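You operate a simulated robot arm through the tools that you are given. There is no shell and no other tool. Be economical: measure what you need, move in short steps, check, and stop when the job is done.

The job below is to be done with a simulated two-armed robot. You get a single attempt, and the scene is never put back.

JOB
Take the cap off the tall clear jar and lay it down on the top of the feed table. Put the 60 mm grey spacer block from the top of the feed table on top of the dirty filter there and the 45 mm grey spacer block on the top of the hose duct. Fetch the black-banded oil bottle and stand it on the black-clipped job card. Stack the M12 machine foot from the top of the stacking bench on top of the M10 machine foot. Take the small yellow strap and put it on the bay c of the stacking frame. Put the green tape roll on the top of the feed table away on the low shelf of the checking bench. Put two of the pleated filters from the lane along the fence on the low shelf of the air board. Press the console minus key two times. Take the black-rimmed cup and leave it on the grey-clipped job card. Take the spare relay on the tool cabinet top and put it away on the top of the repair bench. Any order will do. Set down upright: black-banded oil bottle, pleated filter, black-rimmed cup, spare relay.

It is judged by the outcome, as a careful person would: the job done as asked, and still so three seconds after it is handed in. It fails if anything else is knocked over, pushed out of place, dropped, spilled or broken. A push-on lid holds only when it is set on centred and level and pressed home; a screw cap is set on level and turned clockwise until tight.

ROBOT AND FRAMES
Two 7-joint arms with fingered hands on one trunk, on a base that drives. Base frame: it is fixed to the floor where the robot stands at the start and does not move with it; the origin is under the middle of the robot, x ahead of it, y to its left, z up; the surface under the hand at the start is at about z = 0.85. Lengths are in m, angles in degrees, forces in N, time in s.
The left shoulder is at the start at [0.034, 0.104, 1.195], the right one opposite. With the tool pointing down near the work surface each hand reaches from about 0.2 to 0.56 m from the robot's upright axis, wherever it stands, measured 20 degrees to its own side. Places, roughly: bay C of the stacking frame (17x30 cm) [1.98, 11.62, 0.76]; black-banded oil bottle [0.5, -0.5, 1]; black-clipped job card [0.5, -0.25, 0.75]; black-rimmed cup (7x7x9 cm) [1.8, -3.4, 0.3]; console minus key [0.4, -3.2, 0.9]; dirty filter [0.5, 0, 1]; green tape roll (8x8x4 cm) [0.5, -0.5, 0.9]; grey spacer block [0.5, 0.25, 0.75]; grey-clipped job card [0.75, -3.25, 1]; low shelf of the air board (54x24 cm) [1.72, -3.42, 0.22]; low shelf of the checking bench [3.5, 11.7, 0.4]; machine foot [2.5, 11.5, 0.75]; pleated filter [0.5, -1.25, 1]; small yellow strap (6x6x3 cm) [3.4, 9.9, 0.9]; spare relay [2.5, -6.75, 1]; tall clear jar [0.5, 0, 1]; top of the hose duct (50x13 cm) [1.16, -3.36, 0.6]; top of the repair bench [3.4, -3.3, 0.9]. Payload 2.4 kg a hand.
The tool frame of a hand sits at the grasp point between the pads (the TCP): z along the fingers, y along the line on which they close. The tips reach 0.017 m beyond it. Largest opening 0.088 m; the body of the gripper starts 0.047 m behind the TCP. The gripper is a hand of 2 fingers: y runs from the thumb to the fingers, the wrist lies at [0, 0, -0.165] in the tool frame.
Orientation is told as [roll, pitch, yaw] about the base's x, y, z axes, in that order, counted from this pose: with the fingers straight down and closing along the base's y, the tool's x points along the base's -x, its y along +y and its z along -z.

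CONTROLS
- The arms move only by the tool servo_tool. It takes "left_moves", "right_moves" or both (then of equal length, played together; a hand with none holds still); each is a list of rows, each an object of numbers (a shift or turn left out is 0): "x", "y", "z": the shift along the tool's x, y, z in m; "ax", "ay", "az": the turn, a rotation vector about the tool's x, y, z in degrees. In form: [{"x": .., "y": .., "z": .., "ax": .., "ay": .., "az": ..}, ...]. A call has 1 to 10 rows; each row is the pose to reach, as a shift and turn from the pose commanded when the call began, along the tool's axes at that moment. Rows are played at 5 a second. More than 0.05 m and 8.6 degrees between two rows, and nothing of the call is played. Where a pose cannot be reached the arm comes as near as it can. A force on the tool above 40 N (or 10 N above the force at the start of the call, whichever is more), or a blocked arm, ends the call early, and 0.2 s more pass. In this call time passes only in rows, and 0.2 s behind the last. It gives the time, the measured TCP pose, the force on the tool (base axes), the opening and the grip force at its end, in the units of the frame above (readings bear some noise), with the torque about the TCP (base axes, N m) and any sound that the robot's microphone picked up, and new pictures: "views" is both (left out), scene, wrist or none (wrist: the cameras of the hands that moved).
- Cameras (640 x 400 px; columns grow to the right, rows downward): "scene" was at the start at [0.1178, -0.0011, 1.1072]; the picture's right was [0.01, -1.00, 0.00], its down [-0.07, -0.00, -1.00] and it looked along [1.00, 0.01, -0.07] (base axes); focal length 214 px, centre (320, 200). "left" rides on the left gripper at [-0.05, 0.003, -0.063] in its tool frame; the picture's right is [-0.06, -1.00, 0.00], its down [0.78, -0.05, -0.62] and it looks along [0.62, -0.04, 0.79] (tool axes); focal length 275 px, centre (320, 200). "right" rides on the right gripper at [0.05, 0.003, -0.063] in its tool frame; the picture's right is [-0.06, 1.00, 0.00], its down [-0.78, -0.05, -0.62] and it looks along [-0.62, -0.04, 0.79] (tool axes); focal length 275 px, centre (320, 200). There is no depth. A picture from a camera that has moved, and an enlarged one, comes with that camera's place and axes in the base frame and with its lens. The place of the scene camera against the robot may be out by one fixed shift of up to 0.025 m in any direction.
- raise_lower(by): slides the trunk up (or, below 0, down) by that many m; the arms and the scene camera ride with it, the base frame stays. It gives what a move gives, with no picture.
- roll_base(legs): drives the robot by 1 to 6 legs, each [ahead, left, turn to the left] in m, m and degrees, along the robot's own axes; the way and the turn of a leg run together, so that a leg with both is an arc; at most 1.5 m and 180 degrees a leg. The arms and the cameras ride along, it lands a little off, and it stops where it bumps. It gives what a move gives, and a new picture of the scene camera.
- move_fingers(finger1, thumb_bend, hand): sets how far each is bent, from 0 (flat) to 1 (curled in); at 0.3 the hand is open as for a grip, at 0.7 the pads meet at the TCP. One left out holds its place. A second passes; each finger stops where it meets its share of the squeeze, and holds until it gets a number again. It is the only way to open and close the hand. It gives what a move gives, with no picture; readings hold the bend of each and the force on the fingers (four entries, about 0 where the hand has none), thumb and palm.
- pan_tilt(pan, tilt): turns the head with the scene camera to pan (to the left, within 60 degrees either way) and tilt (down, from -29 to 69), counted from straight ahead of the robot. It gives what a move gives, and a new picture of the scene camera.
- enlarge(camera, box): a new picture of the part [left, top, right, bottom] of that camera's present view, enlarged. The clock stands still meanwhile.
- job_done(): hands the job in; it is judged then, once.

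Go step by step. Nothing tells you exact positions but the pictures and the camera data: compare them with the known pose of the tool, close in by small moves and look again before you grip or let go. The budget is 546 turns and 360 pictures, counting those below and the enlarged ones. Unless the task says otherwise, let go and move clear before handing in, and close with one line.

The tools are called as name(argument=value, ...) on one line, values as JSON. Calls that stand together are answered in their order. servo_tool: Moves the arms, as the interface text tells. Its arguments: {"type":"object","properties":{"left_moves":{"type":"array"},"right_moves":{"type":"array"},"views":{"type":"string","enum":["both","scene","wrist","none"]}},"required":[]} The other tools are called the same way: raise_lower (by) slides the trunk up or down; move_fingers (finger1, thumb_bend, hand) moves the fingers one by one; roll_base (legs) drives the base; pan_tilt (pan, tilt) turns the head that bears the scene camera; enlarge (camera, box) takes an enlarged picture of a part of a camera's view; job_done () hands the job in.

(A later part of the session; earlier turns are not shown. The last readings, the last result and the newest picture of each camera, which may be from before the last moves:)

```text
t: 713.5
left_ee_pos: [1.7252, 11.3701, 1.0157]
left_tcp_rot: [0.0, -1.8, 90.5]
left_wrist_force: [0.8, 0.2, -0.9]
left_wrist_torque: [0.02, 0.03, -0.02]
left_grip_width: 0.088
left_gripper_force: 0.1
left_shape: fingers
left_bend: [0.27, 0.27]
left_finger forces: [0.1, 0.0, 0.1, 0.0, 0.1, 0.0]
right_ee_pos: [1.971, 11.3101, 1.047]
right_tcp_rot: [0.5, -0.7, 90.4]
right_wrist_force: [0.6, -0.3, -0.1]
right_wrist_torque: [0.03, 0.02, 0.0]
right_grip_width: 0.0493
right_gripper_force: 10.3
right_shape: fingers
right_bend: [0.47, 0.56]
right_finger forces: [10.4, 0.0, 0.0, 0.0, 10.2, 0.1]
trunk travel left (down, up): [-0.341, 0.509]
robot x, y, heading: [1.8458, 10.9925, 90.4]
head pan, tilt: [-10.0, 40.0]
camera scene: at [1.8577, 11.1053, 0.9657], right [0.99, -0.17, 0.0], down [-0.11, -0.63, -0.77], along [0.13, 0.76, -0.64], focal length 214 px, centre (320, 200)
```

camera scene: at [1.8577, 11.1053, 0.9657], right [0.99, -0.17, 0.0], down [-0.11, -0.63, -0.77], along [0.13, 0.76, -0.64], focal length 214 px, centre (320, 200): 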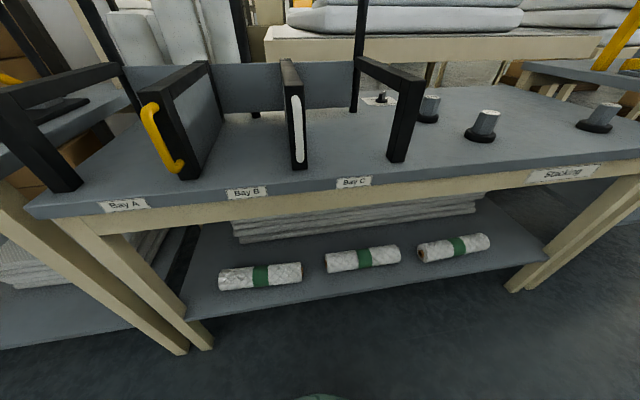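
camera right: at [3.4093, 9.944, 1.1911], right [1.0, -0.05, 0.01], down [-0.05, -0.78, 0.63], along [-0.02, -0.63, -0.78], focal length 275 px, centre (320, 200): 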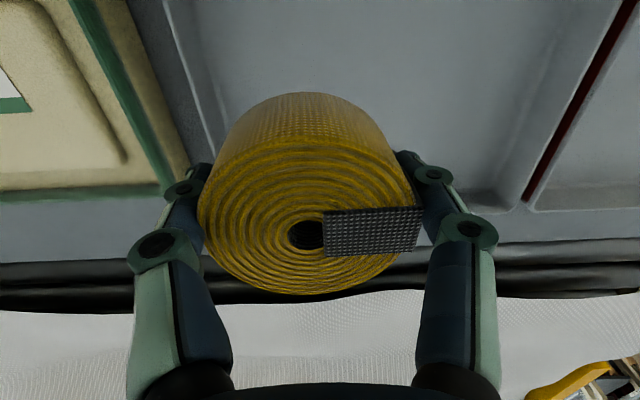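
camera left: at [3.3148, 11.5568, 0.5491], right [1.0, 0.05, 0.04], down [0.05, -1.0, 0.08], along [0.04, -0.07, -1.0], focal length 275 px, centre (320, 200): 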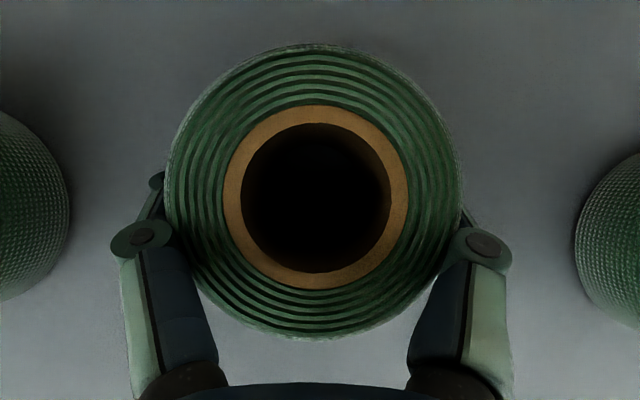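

roll_base(legs=[[0.1, 0, 0]])

servo_tool(right_moves=[{"x": -0.045, "y": -0.004}, {"x": -0.09, "y": -0.008}, {"x": -0.135, "y": -0.008}, {"x": -0.18, "y": -0.008}, {"x": -0.19, "y": -0.008, "z": 0.04}, {"x": -0.19, "y": -0.008, "z": 0.09}], views="both")

```text
t: 714.7
left_ee_pos: [1.7241, 11.4705, 1.0164]
left_tcp_rot: [-0.2, -1.7, 90.5]
left_wrist_force: [0.2, 0.5, -0.1]
left_wrist_torque: [0.01, 0.01, 0.02]
left_grip_width: 0.0881
left_gripper_force: 0.0
left_shape: fingers
left_bend: [0.27, 0.27]
left_finger forces: [0.0, 0.0, 0.0, 0.0, 0.0, 0.0]
right_ee_pos: [1.9697, 11.4118, 1.0472]
right_tcp_rot: [0.5, -0.6, 90.3]
right_wrist_force: [0.3, -0.3, -0.8]
right_wrist_torque: [0.02, 0.01, 0.01]
right_grip_width: 0.0494
right_gripper_force: 10.4
right_shape: fingers
right_bend: [0.47, 0.56]
right_finger forces: [10.5, 0.1, 0.0, 0.0, 10.2, 0.1]
trunk travel left (down, up): [-0.341, 0.509]
robot x, y, heading: [1.8461, 11.0898, 90.2]
head pan, tilt: [-10.0, 40.0]
camera scene: at [1.8572, 11.2064, 0.9656], right [0.99, -0.17, 0.0], down [-0.11, -0.63, -0.77], along [0.13, 0.75, -0.64], focal length 214 px, centre (320, 200)
```

scene: 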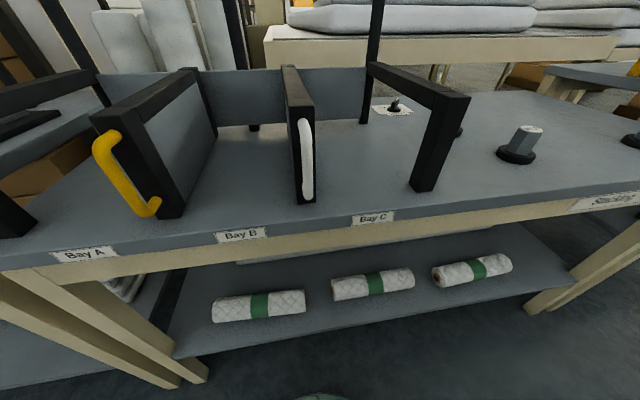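

```text
t: 716.1
left_ee_pos: [1.7244, 11.47, 1.0165]
left_tcp_rot: [-0.1, -1.8, 90.4]
left_wrist_force: [-0.5, 0.2, -0.3]
left_wrist_torque: [0.01, -0.01, 0.02]
left_grip_width: 0.0881
left_gripper_force: 0.1
left_shape: fingers
left_bend: [0.27, 0.27]
left_finger forces: [0.0, 0.1, 0.0, 0.0, 0.0, 0.0]
right_ee_pos: [1.998, 11.5734, 0.9653]
right_tcp_rot: [0.5, -0.8, 90.3]
right_wrist_force: [0.1, -0.1, -0.4]
right_wrist_torque: [0.0, 0.01, 0.01]
right_grip_width: 0.0487
right_gripper_force: 10.4
right_shape: fingers
right_bend: [0.47, 0.56]
right_finger forces: [10.1, 0.0, 0.0, 0.0, 10.1, 0.1]
right hand out of reach, approached as far as the arm can: row 4, 5, 6
trunk travel left (down, up): [-0.341, 0.509]
robot x, y, heading: [1.8475, 11.0945, 90.3]
head pan, tilt: [-10.0, 40.0]
camera scene: at [1.8572, 11.2061, 0.9656], right [0.99, -0.17, 0.0], down [-0.11, -0.63, -0.77], along [0.13, 0.75, -0.64], focal length 214 px, centre (320, 200)
camera right: at [1.9947, 11.5229, 1.0286], right [-1.0, 0.06, 0.01], down [0.05, 0.78, 0.63], along [0.03, 0.63, -0.78], focal length 275 px, centre (320, 200)
```

scene: 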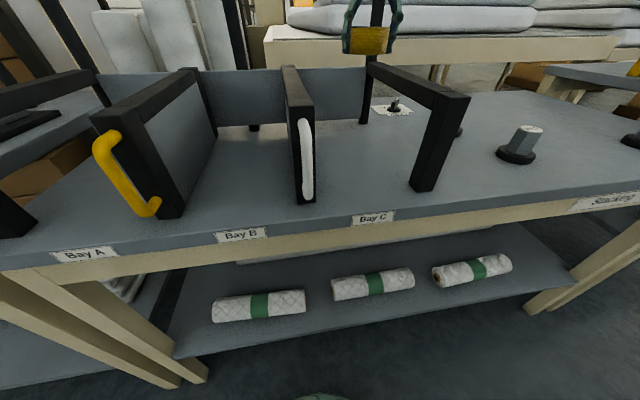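
right: 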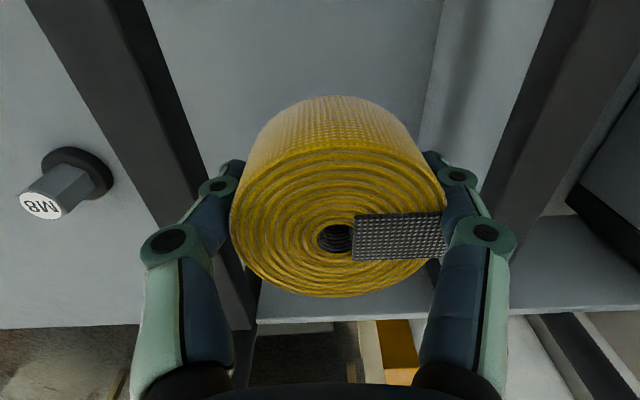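

Retract the left hand from over the bays, nudge base 2 cm left, then lower with the trunk.

servo_tool(left_moves=[{"x": 0.04, "z": -0.02}, {"x": 0.08, "z": -0.04}, {"x": 0.12, "z": -0.06}, {"x": 0.15, "z": -0.08}], views="none")

roll_base(legs=[[0.01, 0.02, 0]])

raise_lower(by=-0.13)

enlarge(camera="right", box=[0, 0, 640, 400])

```text
t: 717.1
left_ee_pos: [1.7271, 11.3157, 1.0912]
left_tcp_rot: [-0.1, -1.8, 90.6]
left_wrist_force: [-0.2, -0.3, 0.9]
left_wrist_torque: [-0.03, -0.03, -0.04]
left_grip_width: 0.0882
left_gripper_force: 0.1
left_shape: fingers
left_bend: [0.27, 0.27]
left_finger forces: [0.0, 0.0, 0.1, 0.0, 0.0, 0.1]
right_ee_pos: [1.9984, 11.5722, 0.9663]
right_tcp_rot: [0.5, -0.7, 90.3]
right_wrist_force: [0.0, 0.1, 0.0]
right_wrist_torque: [0.0, 0.03, 0.0]
right_grip_width: 0.0488
right_gripper_force: 10.1
right_shape: fingers
right_bend: [0.47, 0.56]
right_finger forces: [10.2, 0.0, 0.0, 0.0, 10.1, 0.1]
trunk travel left (down, up): [-0.341, 0.509]
robot x, y, heading: [1.8467, 11.0925, 90.2]
head pan, tilt: [-10.0, 40.0]
```

```text
t: 717.9
left_ee_pos: [1.7049, 11.3263, 1.0912]
left_tcp_rot: [-0.1, -1.8, 90.7]
left_wrist_force: [-0.2, 0.6, 0.1]
left_wrist_torque: [0.0, 0.01, -0.03]
left_grip_width: 0.0879
left_gripper_force: 0.1
left_shape: fingers
left_bend: [0.27, 0.27]
left_finger forces: [0.0, 0.0, 0.1, 0.0, 0.0, 0.1]
right_ee_pos: [1.9764, 11.5831, 0.9661]
right_tcp_rot: [0.5, -0.8, 90.3]
right_wrist_force: [-0.3, -0.3, 0.0]
right_wrist_torque: [-0.01, -0.04, 0.0]
right_grip_width: 0.0488
right_gripper_force: 10.3
right_shape: fingers
right_bend: [0.47, 0.56]
right_finger forces: [10.3, 0.0, 0.1, 0.0, 10.1, 0.0]
trunk travel left (down, up): [-0.341, 0.509]
robot x, y, heading: [1.8248, 11.1047, 90.4]
head pan, tilt: [-10.0, 40.0]
camera scene: at [1.8367, 11.2162, 0.9656], right [0.99, -0.17, 0.0], down [-0.11, -0.63, -0.77], along [0.13, 0.75, -0.64], focal length 214 px, centre (320, 200)
```

scene: 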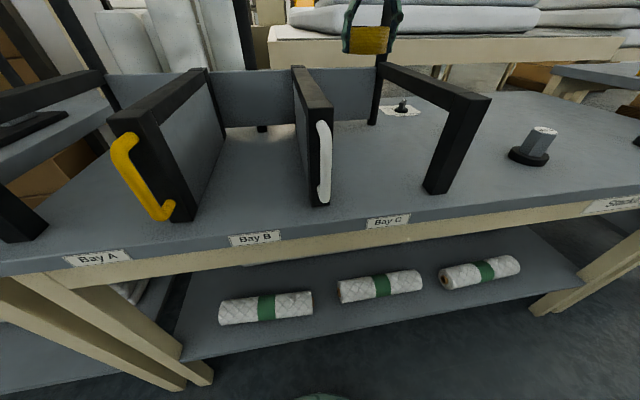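

```text
t: 719.5
left_ee_pos: [1.7054, 11.3269, 0.9616]
left_tcp_rot: [0.0, -1.8, 90.5]
left_wrist_force: [-0.3, 0.1, -0.6]
left_wrist_torque: [0.01, 0.04, 0.0]
left_grip_width: 0.0882
left_gripper_force: 0.1
left_shape: fingers
left_bend: [0.27, 0.27]
left_finger forces: [0.0, 0.0, 0.1, 0.0, 0.0, 0.1]
right_ee_pos: [1.977, 11.5819, 0.8375]
right_tcp_rot: [0.6, -0.8, 90.3]
right_wrist_force: [0.2, 0.8, 0.1]
right_wrist_torque: [0.03, 0.01, -0.01]
right_grip_width: 0.0488
right_gripper_force: 10.4
right_shape: fingers
right_bend: [0.47, 0.56]
right_finger forces: [10.2, 0.0, 0.1, 0.0, 10.0, 0.0]
trunk travel left (down, up): [-0.211, 0.639]
robot x, y, heading: [1.8263, 11.101, 90.3]
head pan, tilt: [-10.0, 40.0]
```

```text
1.00 times, centred on (320, 200) of right (not enlarged: the box is as wide or as high as the picture)
camera zoom: at [1.9741, 11.5325, 0.8992], right [-1.0, 0.06, 0.01], down [0.05, 0.78, 0.63], along [0.03, 0.63, -0.78], focal length 275 px, centre (320, 200)
```

zoom: 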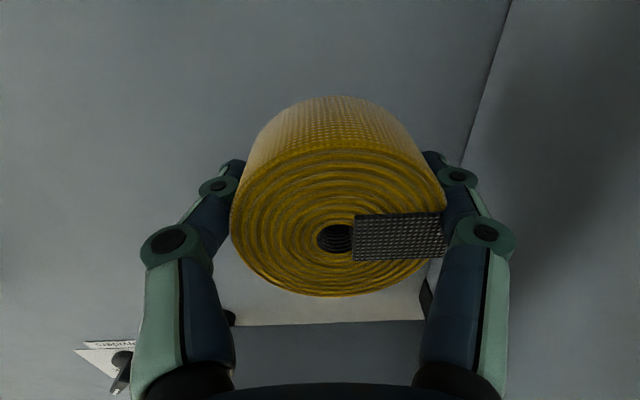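

raise_lower(by=-0.036)

raise_lower(by=-0.006)

raise_lower(by=-0.005)

```text
t: 720.2
left_ee_pos: [1.7053, 11.3276, 0.9244]
left_tcp_rot: [-0.1, -1.9, 90.5]
left_wrist_force: [0.7, -0.2, -0.3]
left_wrist_torque: [0.0, -0.02, -0.01]
left_grip_width: 0.0881
left_gripper_force: 0.0
left_shape: fingers
left_bend: [0.27, 0.27]
left_finger forces: [0.0, 0.1, 0.0, 0.1, 0.0, 0.0]
right_ee_pos: [1.9775, 11.5825, 0.8005]
right_tcp_rot: [0.6, -0.8, 90.3]
right_wrist_force: [0.0, -0.2, -0.3]
right_wrist_torque: [0.01, 0.05, 0.01]
right_grip_width: 0.0489
right_gripper_force: 10.0
right_shape: fingers
right_bend: [0.47, 0.56]
right_finger forces: [10.2, 0.1, 0.0, 0.0, 9.9, 0.0]
trunk travel left (down, up): [-0.175, 0.675]
robot x, y, heading: [1.8265, 11.1024, 90.3]
head pan, tilt: [-10.0, 40.0]
```

```text
t: 720.8
left_ee_pos: [1.7055, 11.3277, 0.9195]
left_tcp_rot: [-0.1, -1.8, 90.6]
left_wrist_force: [-0.2, 0.1, 0.2]
left_wrist_torque: [0.0, -0.01, 0.03]
left_grip_width: 0.0879
left_gripper_force: 0.1
left_shape: fingers
left_bend: [0.27, 0.27]
left_finger forces: [0.0, 0.0, 0.1, 0.0, 0.1, 0.1]
right_ee_pos: [1.9769, 11.5833, 0.794]
right_tcp_rot: [0.6, -0.7, 90.4]
right_wrist_force: [-1.0, -0.1, 0.1]
right_wrist_torque: [0.03, 0.01, 0.03]
right_grip_width: 0.049
right_gripper_force: 10.3
right_shape: fingers
right_bend: [0.47, 0.56]
right_finger forces: [10.2, 0.0, 0.0, 0.0, 10.1, 0.1]
trunk travel left (down, up): [-0.169, 0.681]
robot x, y, heading: [1.8238, 11.1026, 90.4]
head pan, tilt: [-10.0, 40.0]
```

```text
t: 721.3
left_ee_pos: [1.7047, 11.3264, 0.9151]
left_tcp_rot: [0.0, -1.7, 90.6]
left_wrist_force: [0.5, 0.3, 0.6]
left_wrist_torque: [0.02, 0.03, 0.02]
left_grip_width: 0.0881
left_gripper_force: 0.1
left_shape: fingers
left_bend: [0.27, 0.27]
left_finger forces: [0.0, 0.1, 0.1, 0.1, 0.0, 0.1]
right_ee_pos: [1.977, 11.5832, 0.7892]
right_tcp_rot: [0.6, -0.8, 90.3]
right_wrist_force: [0.8, 0.8, -0.4]
right_wrist_torque: [-0.01, -0.02, 0.02]
right_grip_width: 0.049
right_gripper_force: 9.9
right_shape: fingers
right_bend: [0.47, 0.56]
right_finger forces: [10.3, 0.0, 0.1, 0.0, 9.9, 0.0]
trunk travel left (down, up): [-0.164, 0.686]
robot x, y, heading: [1.823, 11.1035, 90.3]
head pan, tilt: [-10.0, 40.0]
```

raise_lower(by=-0.006)

raise_lower(by=-0.005)

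raise_lower(by=-0.005)

```text
t: 721.9
left_ee_pos: [1.7059, 11.3278, 0.9111]
left_tcp_rot: [-0.2, -1.7, 90.6]
left_wrist_force: [-0.1, 1.7, 1.4]
left_wrist_torque: [0.02, -0.01, 0.0]
left_grip_width: 0.0879
left_gripper_force: 0.1
left_shape: fingers
left_bend: [0.27, 0.27]
left_finger forces: [0.1, 0.0, 0.0, 0.1, 0.0, 0.0]
right_ee_pos: [1.9776, 11.5818, 0.783]
right_tcp_rot: [0.6, -0.8, 90.3]
right_wrist_force: [0.2, 0.0, -0.2]
right_wrist_torque: [-0.02, -0.02, 0.0]
right_grip_width: 0.0491
right_gripper_force: 10.0
right_shape: fingers
right_bend: [0.47, 0.56]
right_finger forces: [10.1, 0.0, 0.1, 0.0, 10.0, 0.0]
trunk travel left (down, up): [-0.158, 0.692]
robot x, y, heading: [1.8274, 11.103, 90.2]
head pan, tilt: [-10.0, 40.0]
```

```text
t: 722.4
left_ee_pos: [1.7063, 11.3281, 0.9058]
left_tcp_rot: [-0.2, -1.7, 90.6]
left_wrist_force: [0.4, 0.0, 0.2]
left_wrist_torque: [0.01, -0.02, -0.01]
left_grip_width: 0.0879
left_gripper_force: 0.1
left_shape: fingers
left_bend: [0.27, 0.27]
left_finger forces: [0.0, 0.0, 0.1, 0.1, 0.0, 0.1]
right_ee_pos: [1.9778, 11.5828, 0.7792]
right_tcp_rot: [0.6, -1.0, 90.3]
right_wrist_force: [0.7, 0.7, 17.4]
right_wrist_torque: [0.03, -0.63, 0.08]
right_grip_width: 0.0492
right_gripper_force: 18.4
right_shape: fingers
right_bend: [0.47, 0.58]
right_finger forces: [8.9, 0.0, 0.0, 0.0, 27.4, 0.0]
trunk travel left (down, up): [-0.153, 0.697]
robot x, y, heading: [1.824, 11.1028, 90.4]
head pan, tilt: [-10.0, 40.0]
```

```text
t: 722.8
left_ee_pos: [1.7065, 11.3274, 0.9027]
left_tcp_rot: [0.0, -1.7, 90.5]
left_wrist_force: [-0.1, 1.2, 0.3]
left_wrist_torque: [-0.03, 0.0, 0.01]
left_grip_width: 0.088
left_gripper_force: 0.0
left_shape: fingers
left_bend: [0.27, 0.27]
left_finger forces: [0.1, 0.1, 0.0, 0.0, 0.0, 0.0]
right_ee_pos: [1.9756, 11.5837, 0.7805]
right_tcp_rot: [0.7, -1.5, 90.2]
right_wrist_force: [1.7, -2.8, 15.7]
right_wrist_torque: [-0.07, -0.56, -0.06]
right_grip_width: 0.0488
right_gripper_force: 16.4
right_shape: fingers
right_bend: [0.48, 0.59]
right_finger forces: [8.8, 0.1, 0.1, 0.1, 24.1, 0.0]
trunk travel left (down, up): [-0.15, 0.699]
robot x, y, heading: [1.8289, 11.1028, 90.3]
head pan, tilt: [-10.0, 40.0]
stopped: the force on the tool passed its limit at 45 N (the readings are from after the stop); the commanded pose is now the measured one
```

Contact. Ease up 3 mm, release, then raise.

raise_lower(by=0.004)

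move_fingers(hand="right", finger1=0.3, thumb_bend=0.3)

raise_lower(by=0.25)

enlarge(camera="right", box=[0, 0, 640, 400])

```text
t: 723.4
left_ee_pos: [1.7065, 11.3286, 0.9057]
left_tcp_rot: [0.0, -1.6, 90.6]
left_wrist_force: [0.5, -0.1, 0.0]
left_wrist_torque: [-0.01, 0.01, 0.02]
left_grip_width: 0.0882
left_gripper_force: 0.0
left_shape: fingers
left_bend: [0.27, 0.27]
left_finger forces: [0.1, 0.0, 0.0, 0.1, 0.0, 0.0]
right_ee_pos: [1.9753, 11.5849, 0.7816]
right_tcp_rot: [0.7, -1.1, 90.4]
right_wrist_force: [-0.2, 0.4, -1.5]
right_wrist_torque: [0.0, 0.02, 0.03]
right_grip_width: 0.0488
right_gripper_force: 10.5
right_shape: fingers
right_bend: [0.47, 0.58]
right_finger forces: [10.6, 0.0, 0.0, 0.0, 10.3, 0.1]
trunk travel left (down, up): [-0.154, 0.695]
robot x, y, heading: [1.8317, 11.1019, 90.4]
head pan, tilt: [-10.0, 40.0]
```

```text
t: 724.4
left_ee_pos: [1.7063, 11.3294, 0.9062]
left_tcp_rot: [0.0, -1.7, 90.5]
left_wrist_force: [-0.1, -0.4, -0.4]
left_wrist_torque: [0.0, -0.01, 0.05]
left_grip_width: 0.0878
left_gripper_force: 0.1
left_shape: fingers
left_bend: [0.27, 0.27]
left_finger forces: [0.1, 0.1, 0.0, 0.0, 0.0, 0.1]
right_ee_pos: [1.9769, 11.5843, 0.7829]
right_tcp_rot: [0.7, -1.3, 90.3]
right_wrist_force: [-0.4, -0.1, -0.6]
right_wrist_torque: [-0.02, 0.04, 0.02]
right_grip_width: 0.0833
right_gripper_force: 0.1
right_shape: fingers
right_bend: [0.3, 0.3]
right_finger forces: [0.0, 0.0, 0.0, 0.0, 0.1, 0.0]
trunk travel left (down, up): [-0.154, 0.695]
robot x, y, heading: [1.8271, 11.1038, 90.2]
head pan, tilt: [-10.0, 40.0]
```

```text
t: 727.0
left_ee_pos: [1.7071, 11.3285, 1.1571]
left_tcp_rot: [0.0, -1.4, 90.7]
left_wrist_force: [-1.7, -0.5, 0.0]
left_wrist_torque: [0.02, -0.03, -0.01]
left_grip_width: 0.0883
left_gripper_force: 0.1
left_shape: fingers
left_bend: [0.27, 0.27]
left_finger forces: [0.0, 0.0, 0.1, 0.0, 0.0, 0.1]
right_ee_pos: [1.9777, 11.5804, 1.0427]
right_tcp_rot: [0.8, -2.7, 90.3]
right_wrist_force: [0.3, -0.3, 0.4]
right_wrist_torque: [-0.02, 0.02, -0.01]
right_grip_width: 0.0833
right_gripper_force: 0.0
right_shape: fingers
right_bend: [0.3, 0.3]
right_finger forces: [0.0, 0.0, 0.0, 0.1, 0.1, 0.0]
trunk travel left (down, up): [-0.404, 0.445]
robot x, y, heading: [1.8234, 11.1011, 90.3]
head pan, tilt: [-10.0, 40.0]
```

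```text
1.00 times, centred on (320, 200) of right (not enlarged: the box is as wide or as high as the picture)
camera zoom: at [1.9746, 11.5286, 1.1042], right [-1.0, 0.06, 0.02], down [0.05, 0.75, 0.65], along [0.02, 0.65, -0.76], focal length 275 px, centre (320, 200)
```

zoom: 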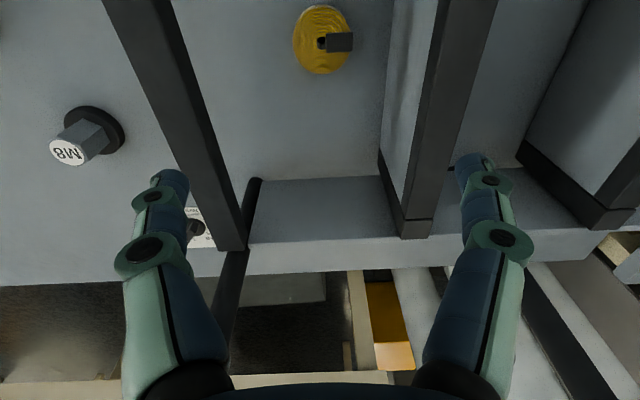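

Strap lies in bay C. Now the machine feet: back off, slide right and read their labels.

roll_base(legs=[[-0.22, 0, 0], [0, -0.4, 0]])

pan_tilt(pan=0, tilt=42)

enlarge(camera="scene", box=[200, 80, 480, 240])

```text
t: 730.7
left_ee_pos: [2.1112, 11.1107, 1.1563]
left_tcp_rot: [0.0, -1.6, 90.4]
left_wrist_force: [-0.2, 0.8, 0.0]
left_wrist_torque: [0.0, -0.02, 0.01]
left_grip_width: 0.0879
left_gripper_force: 0.0
left_shape: fingers
left_bend: [0.27, 0.27]
left_finger forces: [0.1, 0.1, 0.1, 0.0, 0.0, 0.0]
right_ee_pos: [2.3815, 11.3625, 1.0431]
right_tcp_rot: [0.8, -2.7, 90.1]
right_wrist_force: [0.6, 0.0, -0.5]
right_wrist_torque: [0.01, 0.02, -0.02]
right_grip_width: 0.0836
right_gripper_force: 0.1
right_shape: fingers
right_bend: [0.3, 0.3]
right_finger forces: [0.1, 0.0, 0.0, 0.1, 0.0, 0.0]
trunk travel left (down, up): [-0.404, 0.445]
robot x, y, heading: [2.2301, 10.8853, 89.9]
head pan, tilt: [-10.0, 40.0]
camera scene: at [2.2406, 10.9959, 1.0291], right [0.99, -0.17, 0.0], down [-0.11, -0.63, -0.77], along [0.13, 0.75, -0.64], focal length 214 px, centre (320, 200)
```

scene: 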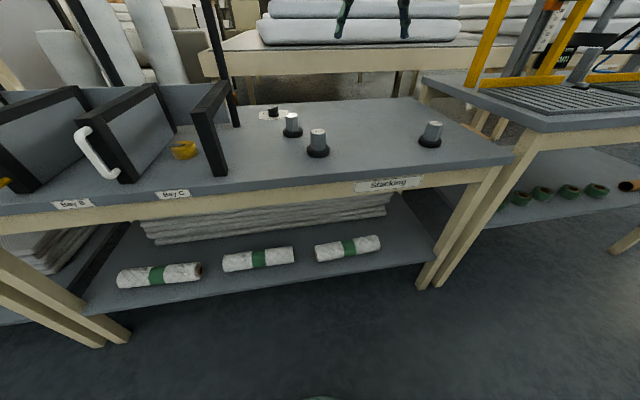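

```text
t: 731.5
left_ee_pos: [2.1104, 11.1107, 1.1555]
left_tcp_rot: [0.0, -1.6, 90.4]
left_wrist_force: [-0.1, 0.2, 0.4]
left_wrist_torque: [0.0, 0.02, 0.0]
left_grip_width: 0.088
left_gripper_force: 0.0
left_shape: fingers
left_bend: [0.27, 0.27]
left_finger forces: [0.1, 0.1, 0.1, 0.1, 0.0, 0.0]
right_ee_pos: [2.3826, 11.3636, 1.0431]
right_tcp_rot: [0.8, -2.7, 90.1]
right_wrist_force: [0.2, -0.3, 0.0]
right_wrist_torque: [0.01, 0.0, 0.0]
right_grip_width: 0.0834
right_gripper_force: 0.0
right_shape: fingers
right_bend: [0.3, 0.3]
right_finger forces: [0.1, 0.0, 0.0, 0.0, 0.1, 0.0]
trunk travel left (down, up): [-0.404, 0.445]
robot x, y, heading: [2.2283, 10.8861, 90.4]
head pan, tilt: [0.0, 42.0]
camera scene: at [2.2256, 10.9958, 1.0262], right [1.0, 0.0, 0.0], down [0.0, -0.67, -0.74], along [0.0, 0.74, -0.67], focal length 214 px, centre (320, 200)
```

scene: 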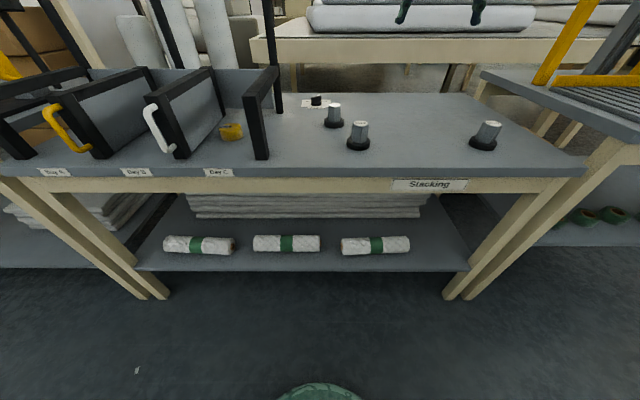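

```text
2.29 times, centred on (340, 160) of scene
camera zoom: at [2.2256, 10.9958, 1.0262], right [1.0, 0.0, 0.0], down [0.0, -0.67, -0.74], along [0.0, 0.74, -0.67], focal length 490 px, centre (274, 291)
```

zoom: 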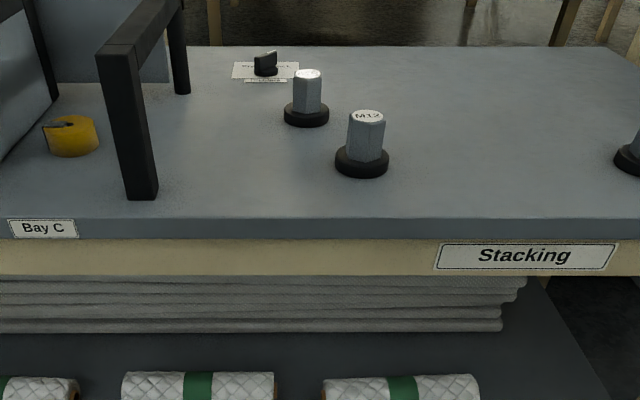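

M12 is the front-left foot (2.33,11.54), M8 behind it, the right one (2.68,11.545) should be M10. I move over M12.

roll_base(legs=[[0.13, 0.05, 0]])

raise_lower(by=-0.1)

servo_tool(right_moves=[{"ay": 2.5}], views="wrist")

```text
t: 732.8
left_ee_pos: [2.0601, 11.2412, 1.1558]
left_tcp_rot: [0.0, -1.4, 90.4]
left_wrist_force: [-0.3, -0.7, 0.4]
left_wrist_torque: [-0.02, -0.01, 0.01]
left_grip_width: 0.0881
left_gripper_force: 0.1
left_shape: fingers
left_bend: [0.27, 0.27]
left_finger forces: [0.0, 0.0, 0.1, 0.0, 0.0, 0.0]
right_ee_pos: [2.3321, 11.4937, 1.0428]
right_tcp_rot: [0.7, -2.7, 90.0]
right_wrist_force: [-0.1, -0.1, -0.3]
right_wrist_torque: [0.05, 0.02, 0.02]
right_grip_width: 0.0836
right_gripper_force: 0.1
right_shape: fingers
right_bend: [0.3, 0.3]
right_finger forces: [0.0, 0.1, 0.0, 0.1, 0.0, 0.0]
trunk travel left (down, up): [-0.404, 0.445]
robot x, y, heading: [2.1806, 11.0116, 89.8]
head pan, tilt: [0.0, 42.0]
camera scene: at [2.1758, 11.1256, 1.0261], right [1.0, 0.0, 0.0], down [0.0, -0.67, -0.74], along [0.0, 0.74, -0.67], focal length 214 px, centre (320, 200)
```

scene: 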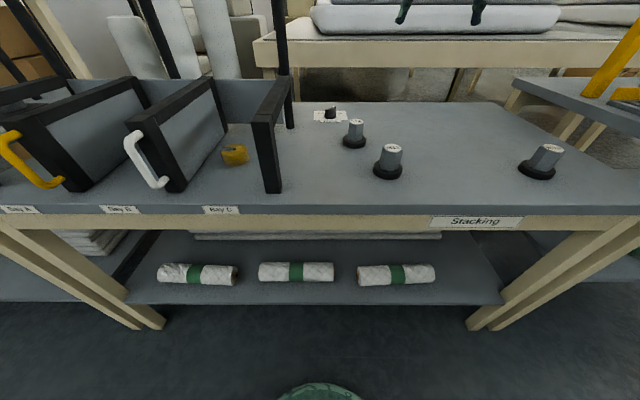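

```text
t: 734.1
left_ee_pos: [2.0611, 11.2405, 1.0573]
left_tcp_rot: [-0.1, -1.6, 90.4]
left_wrist_force: [0.4, -1.2, -0.8]
left_wrist_torque: [0.01, 0.01, 0.03]
left_grip_width: 0.0883
left_gripper_force: 0.0
left_shape: fingers
left_bend: [0.27, 0.27]
left_finger forces: [0.0, 0.1, 0.0, 0.1, 0.0, 0.0]
right_ee_pos: [2.3325, 11.4909, 0.9436]
right_tcp_rot: [0.8, -2.7, 90.1]
right_wrist_force: [0.8, 0.9, -0.2]
right_wrist_torque: [0.0, 0.01, 0.0]
right_grip_width: 0.0836
right_gripper_force: 0.1
right_shape: fingers
right_bend: [0.3, 0.3]
right_finger forces: [0.0, 0.1, 0.0, 0.1, 0.0, 0.0]
trunk travel left (down, up): [-0.304, 0.545]
robot x, y, heading: [2.1782, 11.0169, 89.9]
head pan, tilt: [0.0, 42.0]
```

```text
t: 734.5
left_ee_pos: [2.0607, 11.2406, 1.0563]
left_tcp_rot: [0.0, -1.6, 90.4]
left_wrist_force: [-0.1, 0.1, -0.4]
left_wrist_torque: [0.03, 0.0, 0.01]
left_grip_width: 0.0883
left_gripper_force: 0.1
left_shape: fingers
left_bend: [0.27, 0.27]
left_finger forces: [0.0, 0.1, 0.0, 0.1, 0.1, 0.1]
right_ee_pos: [2.3335, 11.4902, 0.9436]
right_tcp_rot: [0.8, -0.2, 90.2]
right_wrist_force: [-1.0, -0.2, -0.7]
right_wrist_torque: [0.01, 0.02, 0.0]
right_grip_width: 0.0835
right_gripper_force: 0.1
right_shape: fingers
right_bend: [0.3, 0.3]
right_finger forces: [0.0, 0.0, 0.0, 0.1, 0.0, 0.1]
trunk travel left (down, up): [-0.304, 0.545]
robot x, y, heading: [2.1792, 11.0136, 89.8]
head pan, tilt: [0.0, 42.0]
camera right: at [2.3295, 11.442, 1.0068], right [-1.0, 0.06, 0.01], down [0.05, 0.78, 0.62], along [0.03, 0.62, -0.78], focal length 275 px, centre (320, 200)
```

right: 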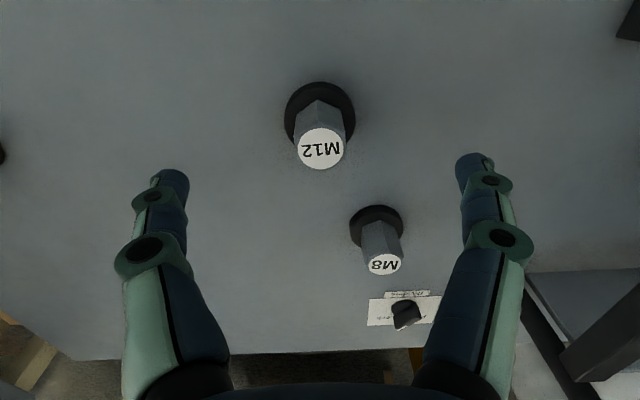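

servo_tool(right_moves=[{"x": -0.03, "z": 0.03}, {"x": -0.05, "z": 0.07}, {"x": -0.05, "z": 0.11}, {"x": -0.05, "z": 0.143}], views="wrist")

```text
t: 735.5
left_ee_pos: [2.0605, 11.2405, 1.0563]
left_tcp_rot: [0.0, -1.6, 90.4]
left_wrist_force: [-0.1, -0.6, 0.0]
left_wrist_torque: [-0.02, -0.02, 0.03]
left_grip_width: 0.0881
left_gripper_force: 0.1
left_shape: fingers
left_bend: [0.27, 0.27]
left_finger forces: [0.0, 0.0, 0.0, 0.0, 0.0, 0.0]
right_ee_pos: [2.3631, 11.4831, 0.8412]
right_tcp_rot: [0.8, -0.2, 90.2]
right_wrist_force: [0.3, -0.4, 0.6]
right_wrist_torque: [-0.03, 0.01, 0.0]
right_grip_width: 0.0833
right_gripper_force: 0.1
right_shape: fingers
right_bend: [0.3, 0.3]
right_finger forces: [0.1, 0.0, 0.1, 0.0, 0.1, 0.1]
right hand out of reach, approached as far as the arm can: row 1, 2, 3, 4
trunk travel left (down, up): [-0.304, 0.545]
robot x, y, heading: [2.1792, 11.0134, 90.0]
head pan, tilt: [0.0, 42.0]
camera right: at [2.3608, 11.4346, 0.9042], right [-1.0, 0.06, 0.01], down [0.05, 0.78, 0.62], along [0.03, 0.62, -0.78], focal length 275 px, centre (320, 200)
```

right: 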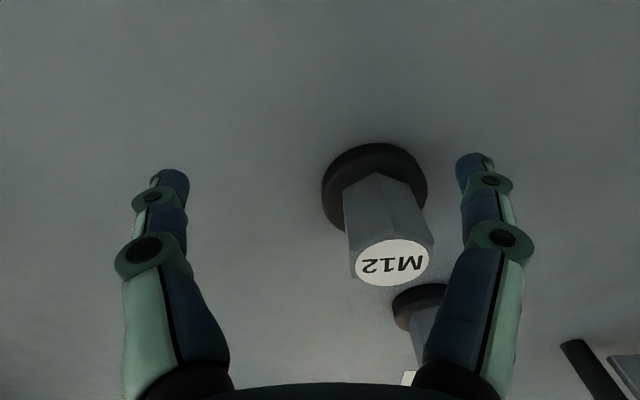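

The right arm is in an awkward posture here; I'll use the left arm instead. Lift and retract the right hand, then shift the base right.

servo_tool(right_moves=[{"z": -0.04}, {"z": -0.08}, {"z": -0.12, "x": 0.03}, {"z": -0.16, "x": 0.06}, {"z": -0.2, "x": 0.09}, {"z": -0.22, "x": 0.13}, {"z": -0.22, "x": 0.17}], views="none")

roll_base(legs=[[0, -0.275, 0], [0.08, 0, 0]])

servo_tool(left_moves=[{"x": -0.04, "ay": 1.6}, {"x": -0.08, "ay": 1.6, "z": 0.02}, {"x": -0.12, "ay": 1.6, "z": 0.04}, {"x": -0.16, "ay": 1.6, "z": 0.06}, {"x": -0.18, "ay": 1.6, "z": 0.09}], views="wrist")

```text
t: 737.1
left_ee_pos: [2.0601, 11.2394, 1.0564]
left_tcp_rot: [0.0, -1.5, 90.4]
left_wrist_force: [0.4, 0.6, -0.3]
left_wrist_torque: [0.0, -0.01, 0.01]
left_grip_width: 0.0879
left_gripper_force: 0.1
left_shape: fingers
left_bend: [0.27, 0.27]
left_finger forces: [0.0, 0.0, 0.0, 0.1, 0.0, 0.1]
right_ee_pos: [2.3666, 11.3145, 1.0621]
right_tcp_rot: [0.9, -0.2, 90.2]
right_wrist_force: [0.1, 0.5, 0.1]
right_wrist_torque: [0.0, 0.0, -0.02]
right_grip_width: 0.0834
right_gripper_force: 0.1
right_shape: fingers
right_bend: [0.3, 0.3]
right_finger forces: [0.0, 0.0, 0.0, 0.1, 0.0, 0.0]
trunk travel left (down, up): [-0.304, 0.545]
robot x, y, heading: [2.1802, 11.0134, 89.9]
head pan, tilt: [0.0, 42.0]
```

```text
t: 739.7
left_ee_pos: [2.3351, 11.3215, 1.0564]
left_tcp_rot: [0.0, -1.4, 90.4]
left_wrist_force: [-0.5, -0.5, -0.4]
left_wrist_torque: [0.01, 0.02, 0.0]
left_grip_width: 0.0882
left_gripper_force: 0.0
left_shape: fingers
left_bend: [0.27, 0.27]
left_finger forces: [0.0, 0.0, 0.0, 0.1, 0.0, 0.0]
right_ee_pos: [2.6421, 11.3948, 1.0616]
right_tcp_rot: [0.8, -0.2, 90.1]
right_wrist_force: [-0.3, 0.0, 0.7]
right_wrist_torque: [0.0, 0.0, -0.05]
right_grip_width: 0.0834
right_gripper_force: 0.0
right_shape: fingers
right_bend: [0.3, 0.3]
right_finger forces: [0.0, 0.0, 0.0, 0.0, 0.0, 0.0]
trunk travel left (down, up): [-0.304, 0.545]
robot x, y, heading: [2.4538, 11.0934, 89.9]
head pan, tilt: [0.0, 42.0]
camera scene: at [2.4505, 11.2087, 0.9256], right [1.0, 0.0, 0.0], down [0.0, -0.67, -0.74], along [0.0, 0.74, -0.67], focal length 214 px, centre (320, 200)
```

scene: 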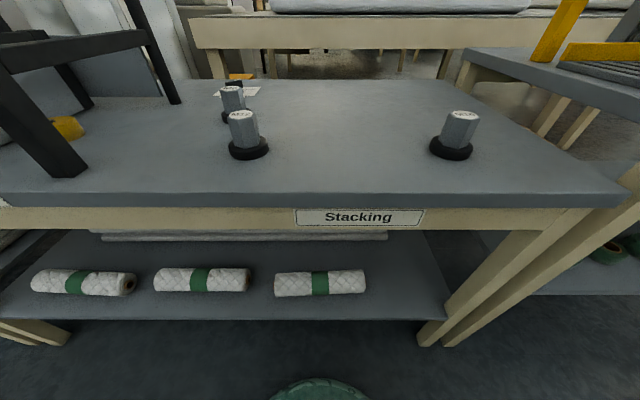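

```text
t: 740.9
left_ee_pos: [2.3354, 11.5051, 0.9714]
left_tcp_rot: [-0.1, 0.0, 90.3]
left_wrist_force: [0.5, 0.0, -0.2]
left_wrist_torque: [0.03, 0.0, 0.0]
left_grip_width: 0.0881
left_gripper_force: 0.0
left_shape: fingers
left_bend: [0.27, 0.27]
left_finger forces: [0.0, 0.1, 0.0, 0.0, 0.0, 0.0]
right_ee_pos: [2.642, 11.3955, 1.0621]
right_tcp_rot: [0.8, -0.1, 90.3]
right_wrist_force: [-1.3, 0.1, 0.1]
right_wrist_torque: [-0.06, -0.02, -0.01]
right_grip_width: 0.0835
right_gripper_force: 0.0
right_shape: fingers
right_bend: [0.3, 0.3]
right_finger forces: [0.0, 0.0, 0.0, 0.1, 0.0, 0.0]
trunk travel left (down, up): [-0.304, 0.545]
robot x, y, heading: [2.4529, 11.097, 90.1]
head pan, tilt: [0.0, 42.0]
camera left: at [2.3314, 11.555, 1.0348], right [1.0, 0.07, 0.0], down [0.05, -0.78, 0.62], along [0.04, -0.62, -0.79], focal length 275 px, centre (320, 200)
```

left: 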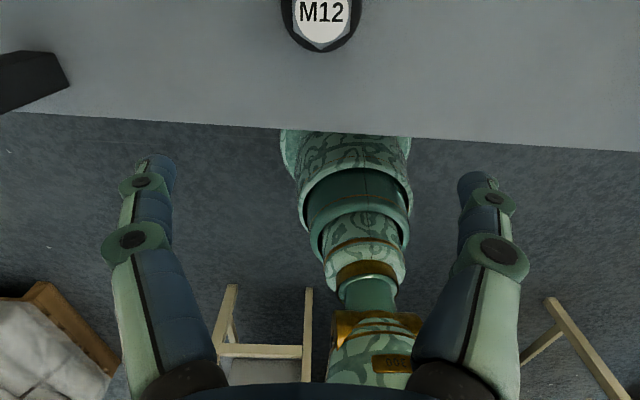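

servo_tool(left_moves=[{"x": -0.035, "y": 0.002, "z": 0.03}, {"x": -0.035, "y": 0.002, "z": 0.075}, {"x": -0.035, "y": 0.002, "z": 0.12}, {"x": -0.035, "y": 0.002, "z": 0.15}, {"x": -0.035, "y": 0.002, "z": 0.168}], views="both")

```text
t: 742.1
left_ee_pos: [2.332, 11.5369, 0.8026]
left_tcp_rot: [0.0, 0.0, 90.4]
left_wrist_force: [-0.3, 0.9, 0.2]
left_wrist_torque: [0.01, 0.0, 0.01]
left_grip_width: 0.0881
left_gripper_force: 0.2
left_shape: fingers
left_bend: [0.27, 0.27]
left_finger forces: [0.1, 0.0, 0.0, 0.0, 0.0, 0.0]
right_ee_pos: [2.6426, 11.3951, 1.0619]
right_tcp_rot: [0.8, -0.2, 90.2]
right_wrist_force: [0.7, 1.0, -0.2]
right_wrist_torque: [-0.01, -0.01, -0.01]
right_grip_width: 0.0833
right_gripper_force: 0.0
right_shape: fingers
right_bend: [0.3, 0.3]
right_finger forces: [0.0, 0.1, 0.0, 0.1, 0.0, 0.1]
trunk travel left (down, up): [-0.304, 0.545]
robot x, y, heading: [2.4518, 11.0932, 90.3]
head pan, tilt: [0.0, 42.0]
camera scene: at [2.4505, 11.2085, 0.9257], right [1.0, 0.0, 0.0], down [0.0, -0.67, -0.74], along [0.0, 0.74, -0.67], focal length 214 px, centre (320, 200)
camera left: at [2.3279, 11.5887, 0.8657], right [1.0, 0.07, 0.0], down [0.05, -0.78, 0.62], along [0.04, -0.62, -0.79], focal length 275 px, centre (320, 200)
```

scene: 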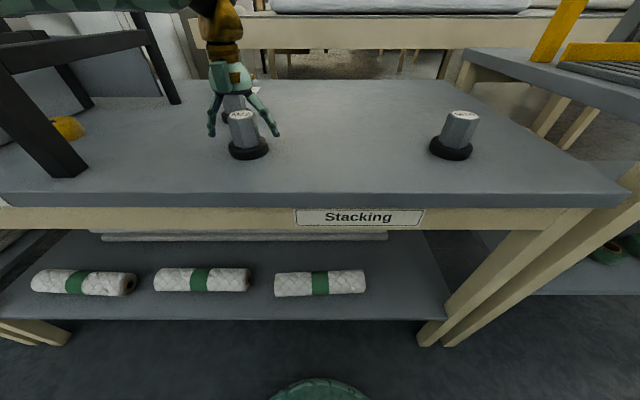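
left: 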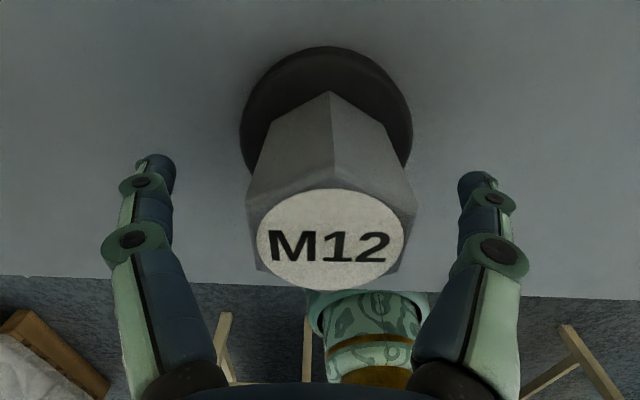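

move_fingers(hand="left", finger1=0.68, thumb_bend=0.68)

servo_tool(left_moves=[{"z": -0.04}, {"z": -0.08}, {"z": -0.12}], views="wrist")

```text
t: 743.1
left_ee_pos: [2.3305, 11.5391, 0.8033]
left_tcp_rot: [0.0, 0.0, 90.4]
left_wrist_force: [-0.7, 0.0, 1.0]
left_wrist_torque: [0.0, 0.0, -0.01]
left_grip_width: 0.0346
left_gripper_force: 6.3
left_shape: fingers
left_bend: [0.51, 0.6]
left_finger forces: [6.6, 0.0, 0.0, 0.0, 6.7, 0.0]
right_ee_pos: [2.6422, 11.3952, 1.0612]
right_tcp_rot: [0.7, -0.2, 90.1]
right_wrist_force: [0.1, -0.4, -0.3]
right_wrist_torque: [0.02, 0.02, -0.02]
right_grip_width: 0.0836
right_gripper_force: 0.1
right_shape: fingers
right_bend: [0.3, 0.3]
right_finger forces: [0.0, 0.0, 0.0, 0.0, 0.0, 0.0]
trunk travel left (down, up): [-0.304, 0.545]
robot x, y, heading: [2.4511, 11.0951, 89.9]
head pan, tilt: [0.0, 42.0]
```

```text
t: 743.9
left_ee_pos: [2.3324, 11.539, 0.9251]
left_tcp_rot: [0.0, 0.1, 90.4]
left_wrist_force: [0.5, 0.5, -1.0]
left_wrist_torque: [-0.01, 0.02, 0.01]
left_grip_width: 0.0344
left_gripper_force: 6.5
left_shape: fingers
left_bend: [0.51, 0.6]
left_finger forces: [6.6, 0.0, 0.0, 0.0, 6.7, 0.0]
right_ee_pos: [2.6408, 11.396, 1.0628]
right_tcp_rot: [0.8, -0.3, 90.2]
right_wrist_force: [-0.1, 0.1, -0.1]
right_wrist_torque: [-0.01, 0.0, 0.0]
right_grip_width: 0.0833
right_gripper_force: 0.1
right_shape: fingers
right_bend: [0.3, 0.3]
right_finger forces: [0.0, 0.0, 0.1, 0.0, 0.0, 0.0]
trunk travel left (down, up): [-0.304, 0.545]
robot x, y, heading: [2.4534, 11.0939, 90.1]
head pan, tilt: [0.0, 42.0]
camera left: at [2.3291, 11.5892, 0.9881], right [1.0, 0.07, 0.0], down [0.05, -0.78, 0.62], along [0.04, -0.62, -0.79], focal length 275 px, centre (320, 200)
```

left: 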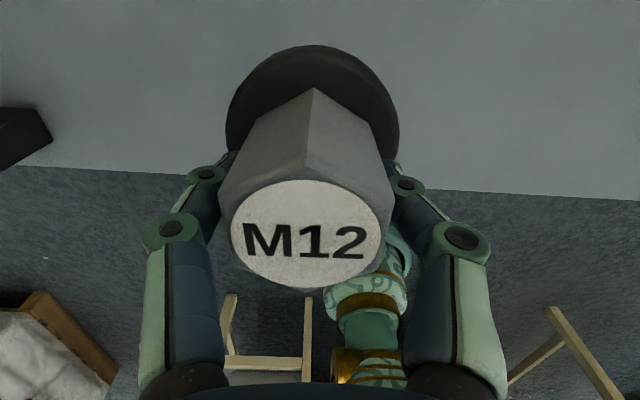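

M12 held. Move the base right so the left hand comes over the right-hand foot, and look.

roll_base(legs=[[0, -0.34, 0]])

enlarge(camera="left", box=[0, 0, 640, 400])

enlarge(camera="scene", box=[160, 40, 400, 190])

```text
t: 746.1
left_ee_pos: [2.6719, 11.5395, 0.9252]
left_tcp_rot: [0.0, 0.1, 90.3]
left_wrist_force: [-0.6, 0.1, -0.6]
left_wrist_torque: [-0.01, 0.02, 0.0]
left_grip_width: 0.0343
left_gripper_force: 6.9
left_shape: fingers
left_bend: [0.51, 0.6]
left_finger forces: [6.7, 0.1, 0.0, 0.1, 6.7, 0.1]
right_ee_pos: [2.9817, 11.3957, 1.0613]
right_tcp_rot: [0.7, -0.2, 90.2]
right_wrist_force: [0.0, -0.1, -0.5]
right_wrist_torque: [0.01, 0.02, 0.04]
right_grip_width: 0.0833
right_gripper_force: 0.0
right_shape: fingers
right_bend: [0.3, 0.3]
right_finger forces: [0.1, 0.0, 0.0, 0.1, 0.0, 0.0]
trunk travel left (down, up): [-0.304, 0.545]
robot x, y, heading: [2.7927, 11.0933, 89.9]
head pan, tilt: [0.0, 42.0]
camera scene: at [2.7893, 11.2088, 0.9257], right [1.0, 0.0, 0.0], down [0.0, -0.67, -0.74], along [0.0, 0.74, -0.67], focal length 214 px, centre (320, 200)
```

scene: 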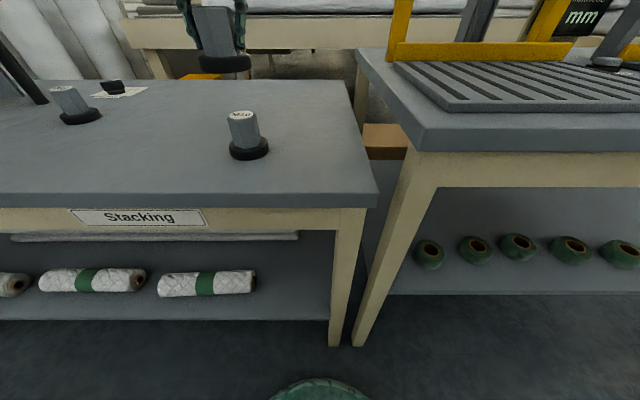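

```text
1.00 times, centred on (320, 200) of left (not enlarged: the box is as wide or as high as the picture)
camera zoom: at [2.6685, 11.5898, 0.9876], right [1.0, 0.07, 0.0], down [0.05, -0.78, 0.62], along [0.04, -0.62, -0.79], focal length 275 px, centre (320, 200)
```

zoom: 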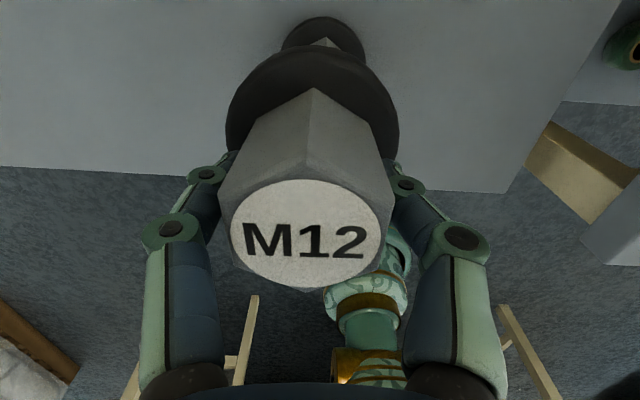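

```text
2.67 times, centred on (280, 115) of scene
camera zoom: at [2.7893, 11.2088, 0.9257], right [1.0, 0.0, 0.0], down [0.0, -0.67, -0.74], along [0.0, 0.74, -0.67], focal length 572 px, centre (427, 427)
```

zoom: 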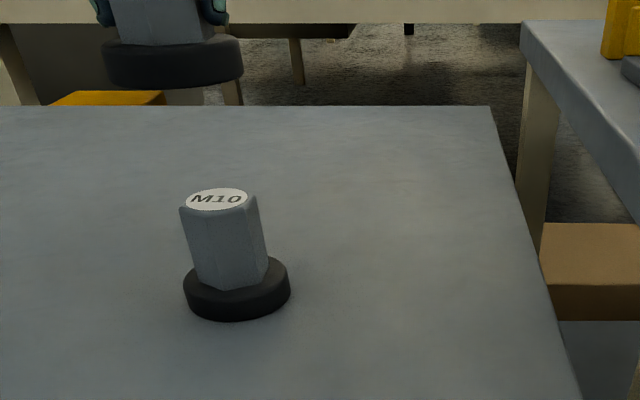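

The other foot reads M10. M12 is already over it within a few mm. Lower carefully.

servo_tool(left_moves=[{"y": -0.002, "z": 0.02}, {"y": -0.002, "z": 0.038}, {"y": -0.002, "z": 0.045}], views="wrist")

enlarge(camera="scene", box=[160, 40, 400, 190])

```text
t: 746.9
left_ee_pos: [2.6736, 11.5402, 0.8792]
left_tcp_rot: [0.0, 0.1, 90.2]
left_wrist_force: [-0.7, 0.4, -1.9]
left_wrist_torque: [-0.01, 0.02, 0.01]
left_grip_width: 0.0344
left_gripper_force: 6.7
left_shape: fingers
left_bend: [0.51, 0.6]
left_finger forces: [6.6, 0.0, 0.0, 0.0, 6.8, 0.0]
right_ee_pos: [2.981, 11.3969, 1.0622]
right_tcp_rot: [0.8, -0.2, 90.1]
right_wrist_force: [-0.9, -0.6, 0.5]
right_wrist_torque: [0.02, 0.0, -0.02]
right_grip_width: 0.0835
right_gripper_force: 0.0
right_shape: fingers
right_bend: [0.3, 0.3]
right_finger forces: [0.0, 0.0, 0.0, 0.1, 0.0, 0.1]
trunk travel left (down, up): [-0.304, 0.545]
robot x, y, heading: [2.7909, 11.0944, 90.2]
head pan, tilt: [0.0, 42.0]
camera left: at [2.6701, 11.5901, 0.9424], right [1.0, 0.07, 0.0], down [0.05, -0.78, 0.62], along [0.04, -0.62, -0.79], focal length 275 px, centre (320, 200)
```

left: 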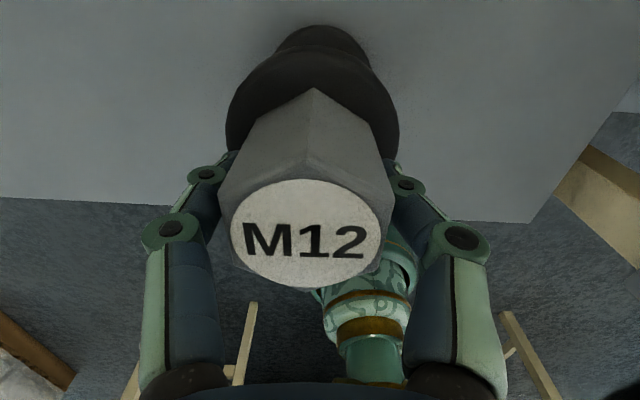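

```text
2.67 times, centred on (280, 115) of scene
camera zoom: at [2.7892, 11.2088, 0.9257], right [1.0, 0.0, 0.0], down [0.0, -0.67, -0.74], along [0.0, 0.74, -0.67], focal length 572 px, centre (427, 427)
```

zoom: 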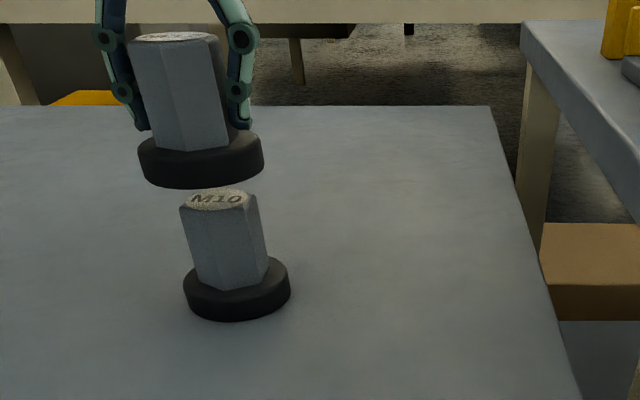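

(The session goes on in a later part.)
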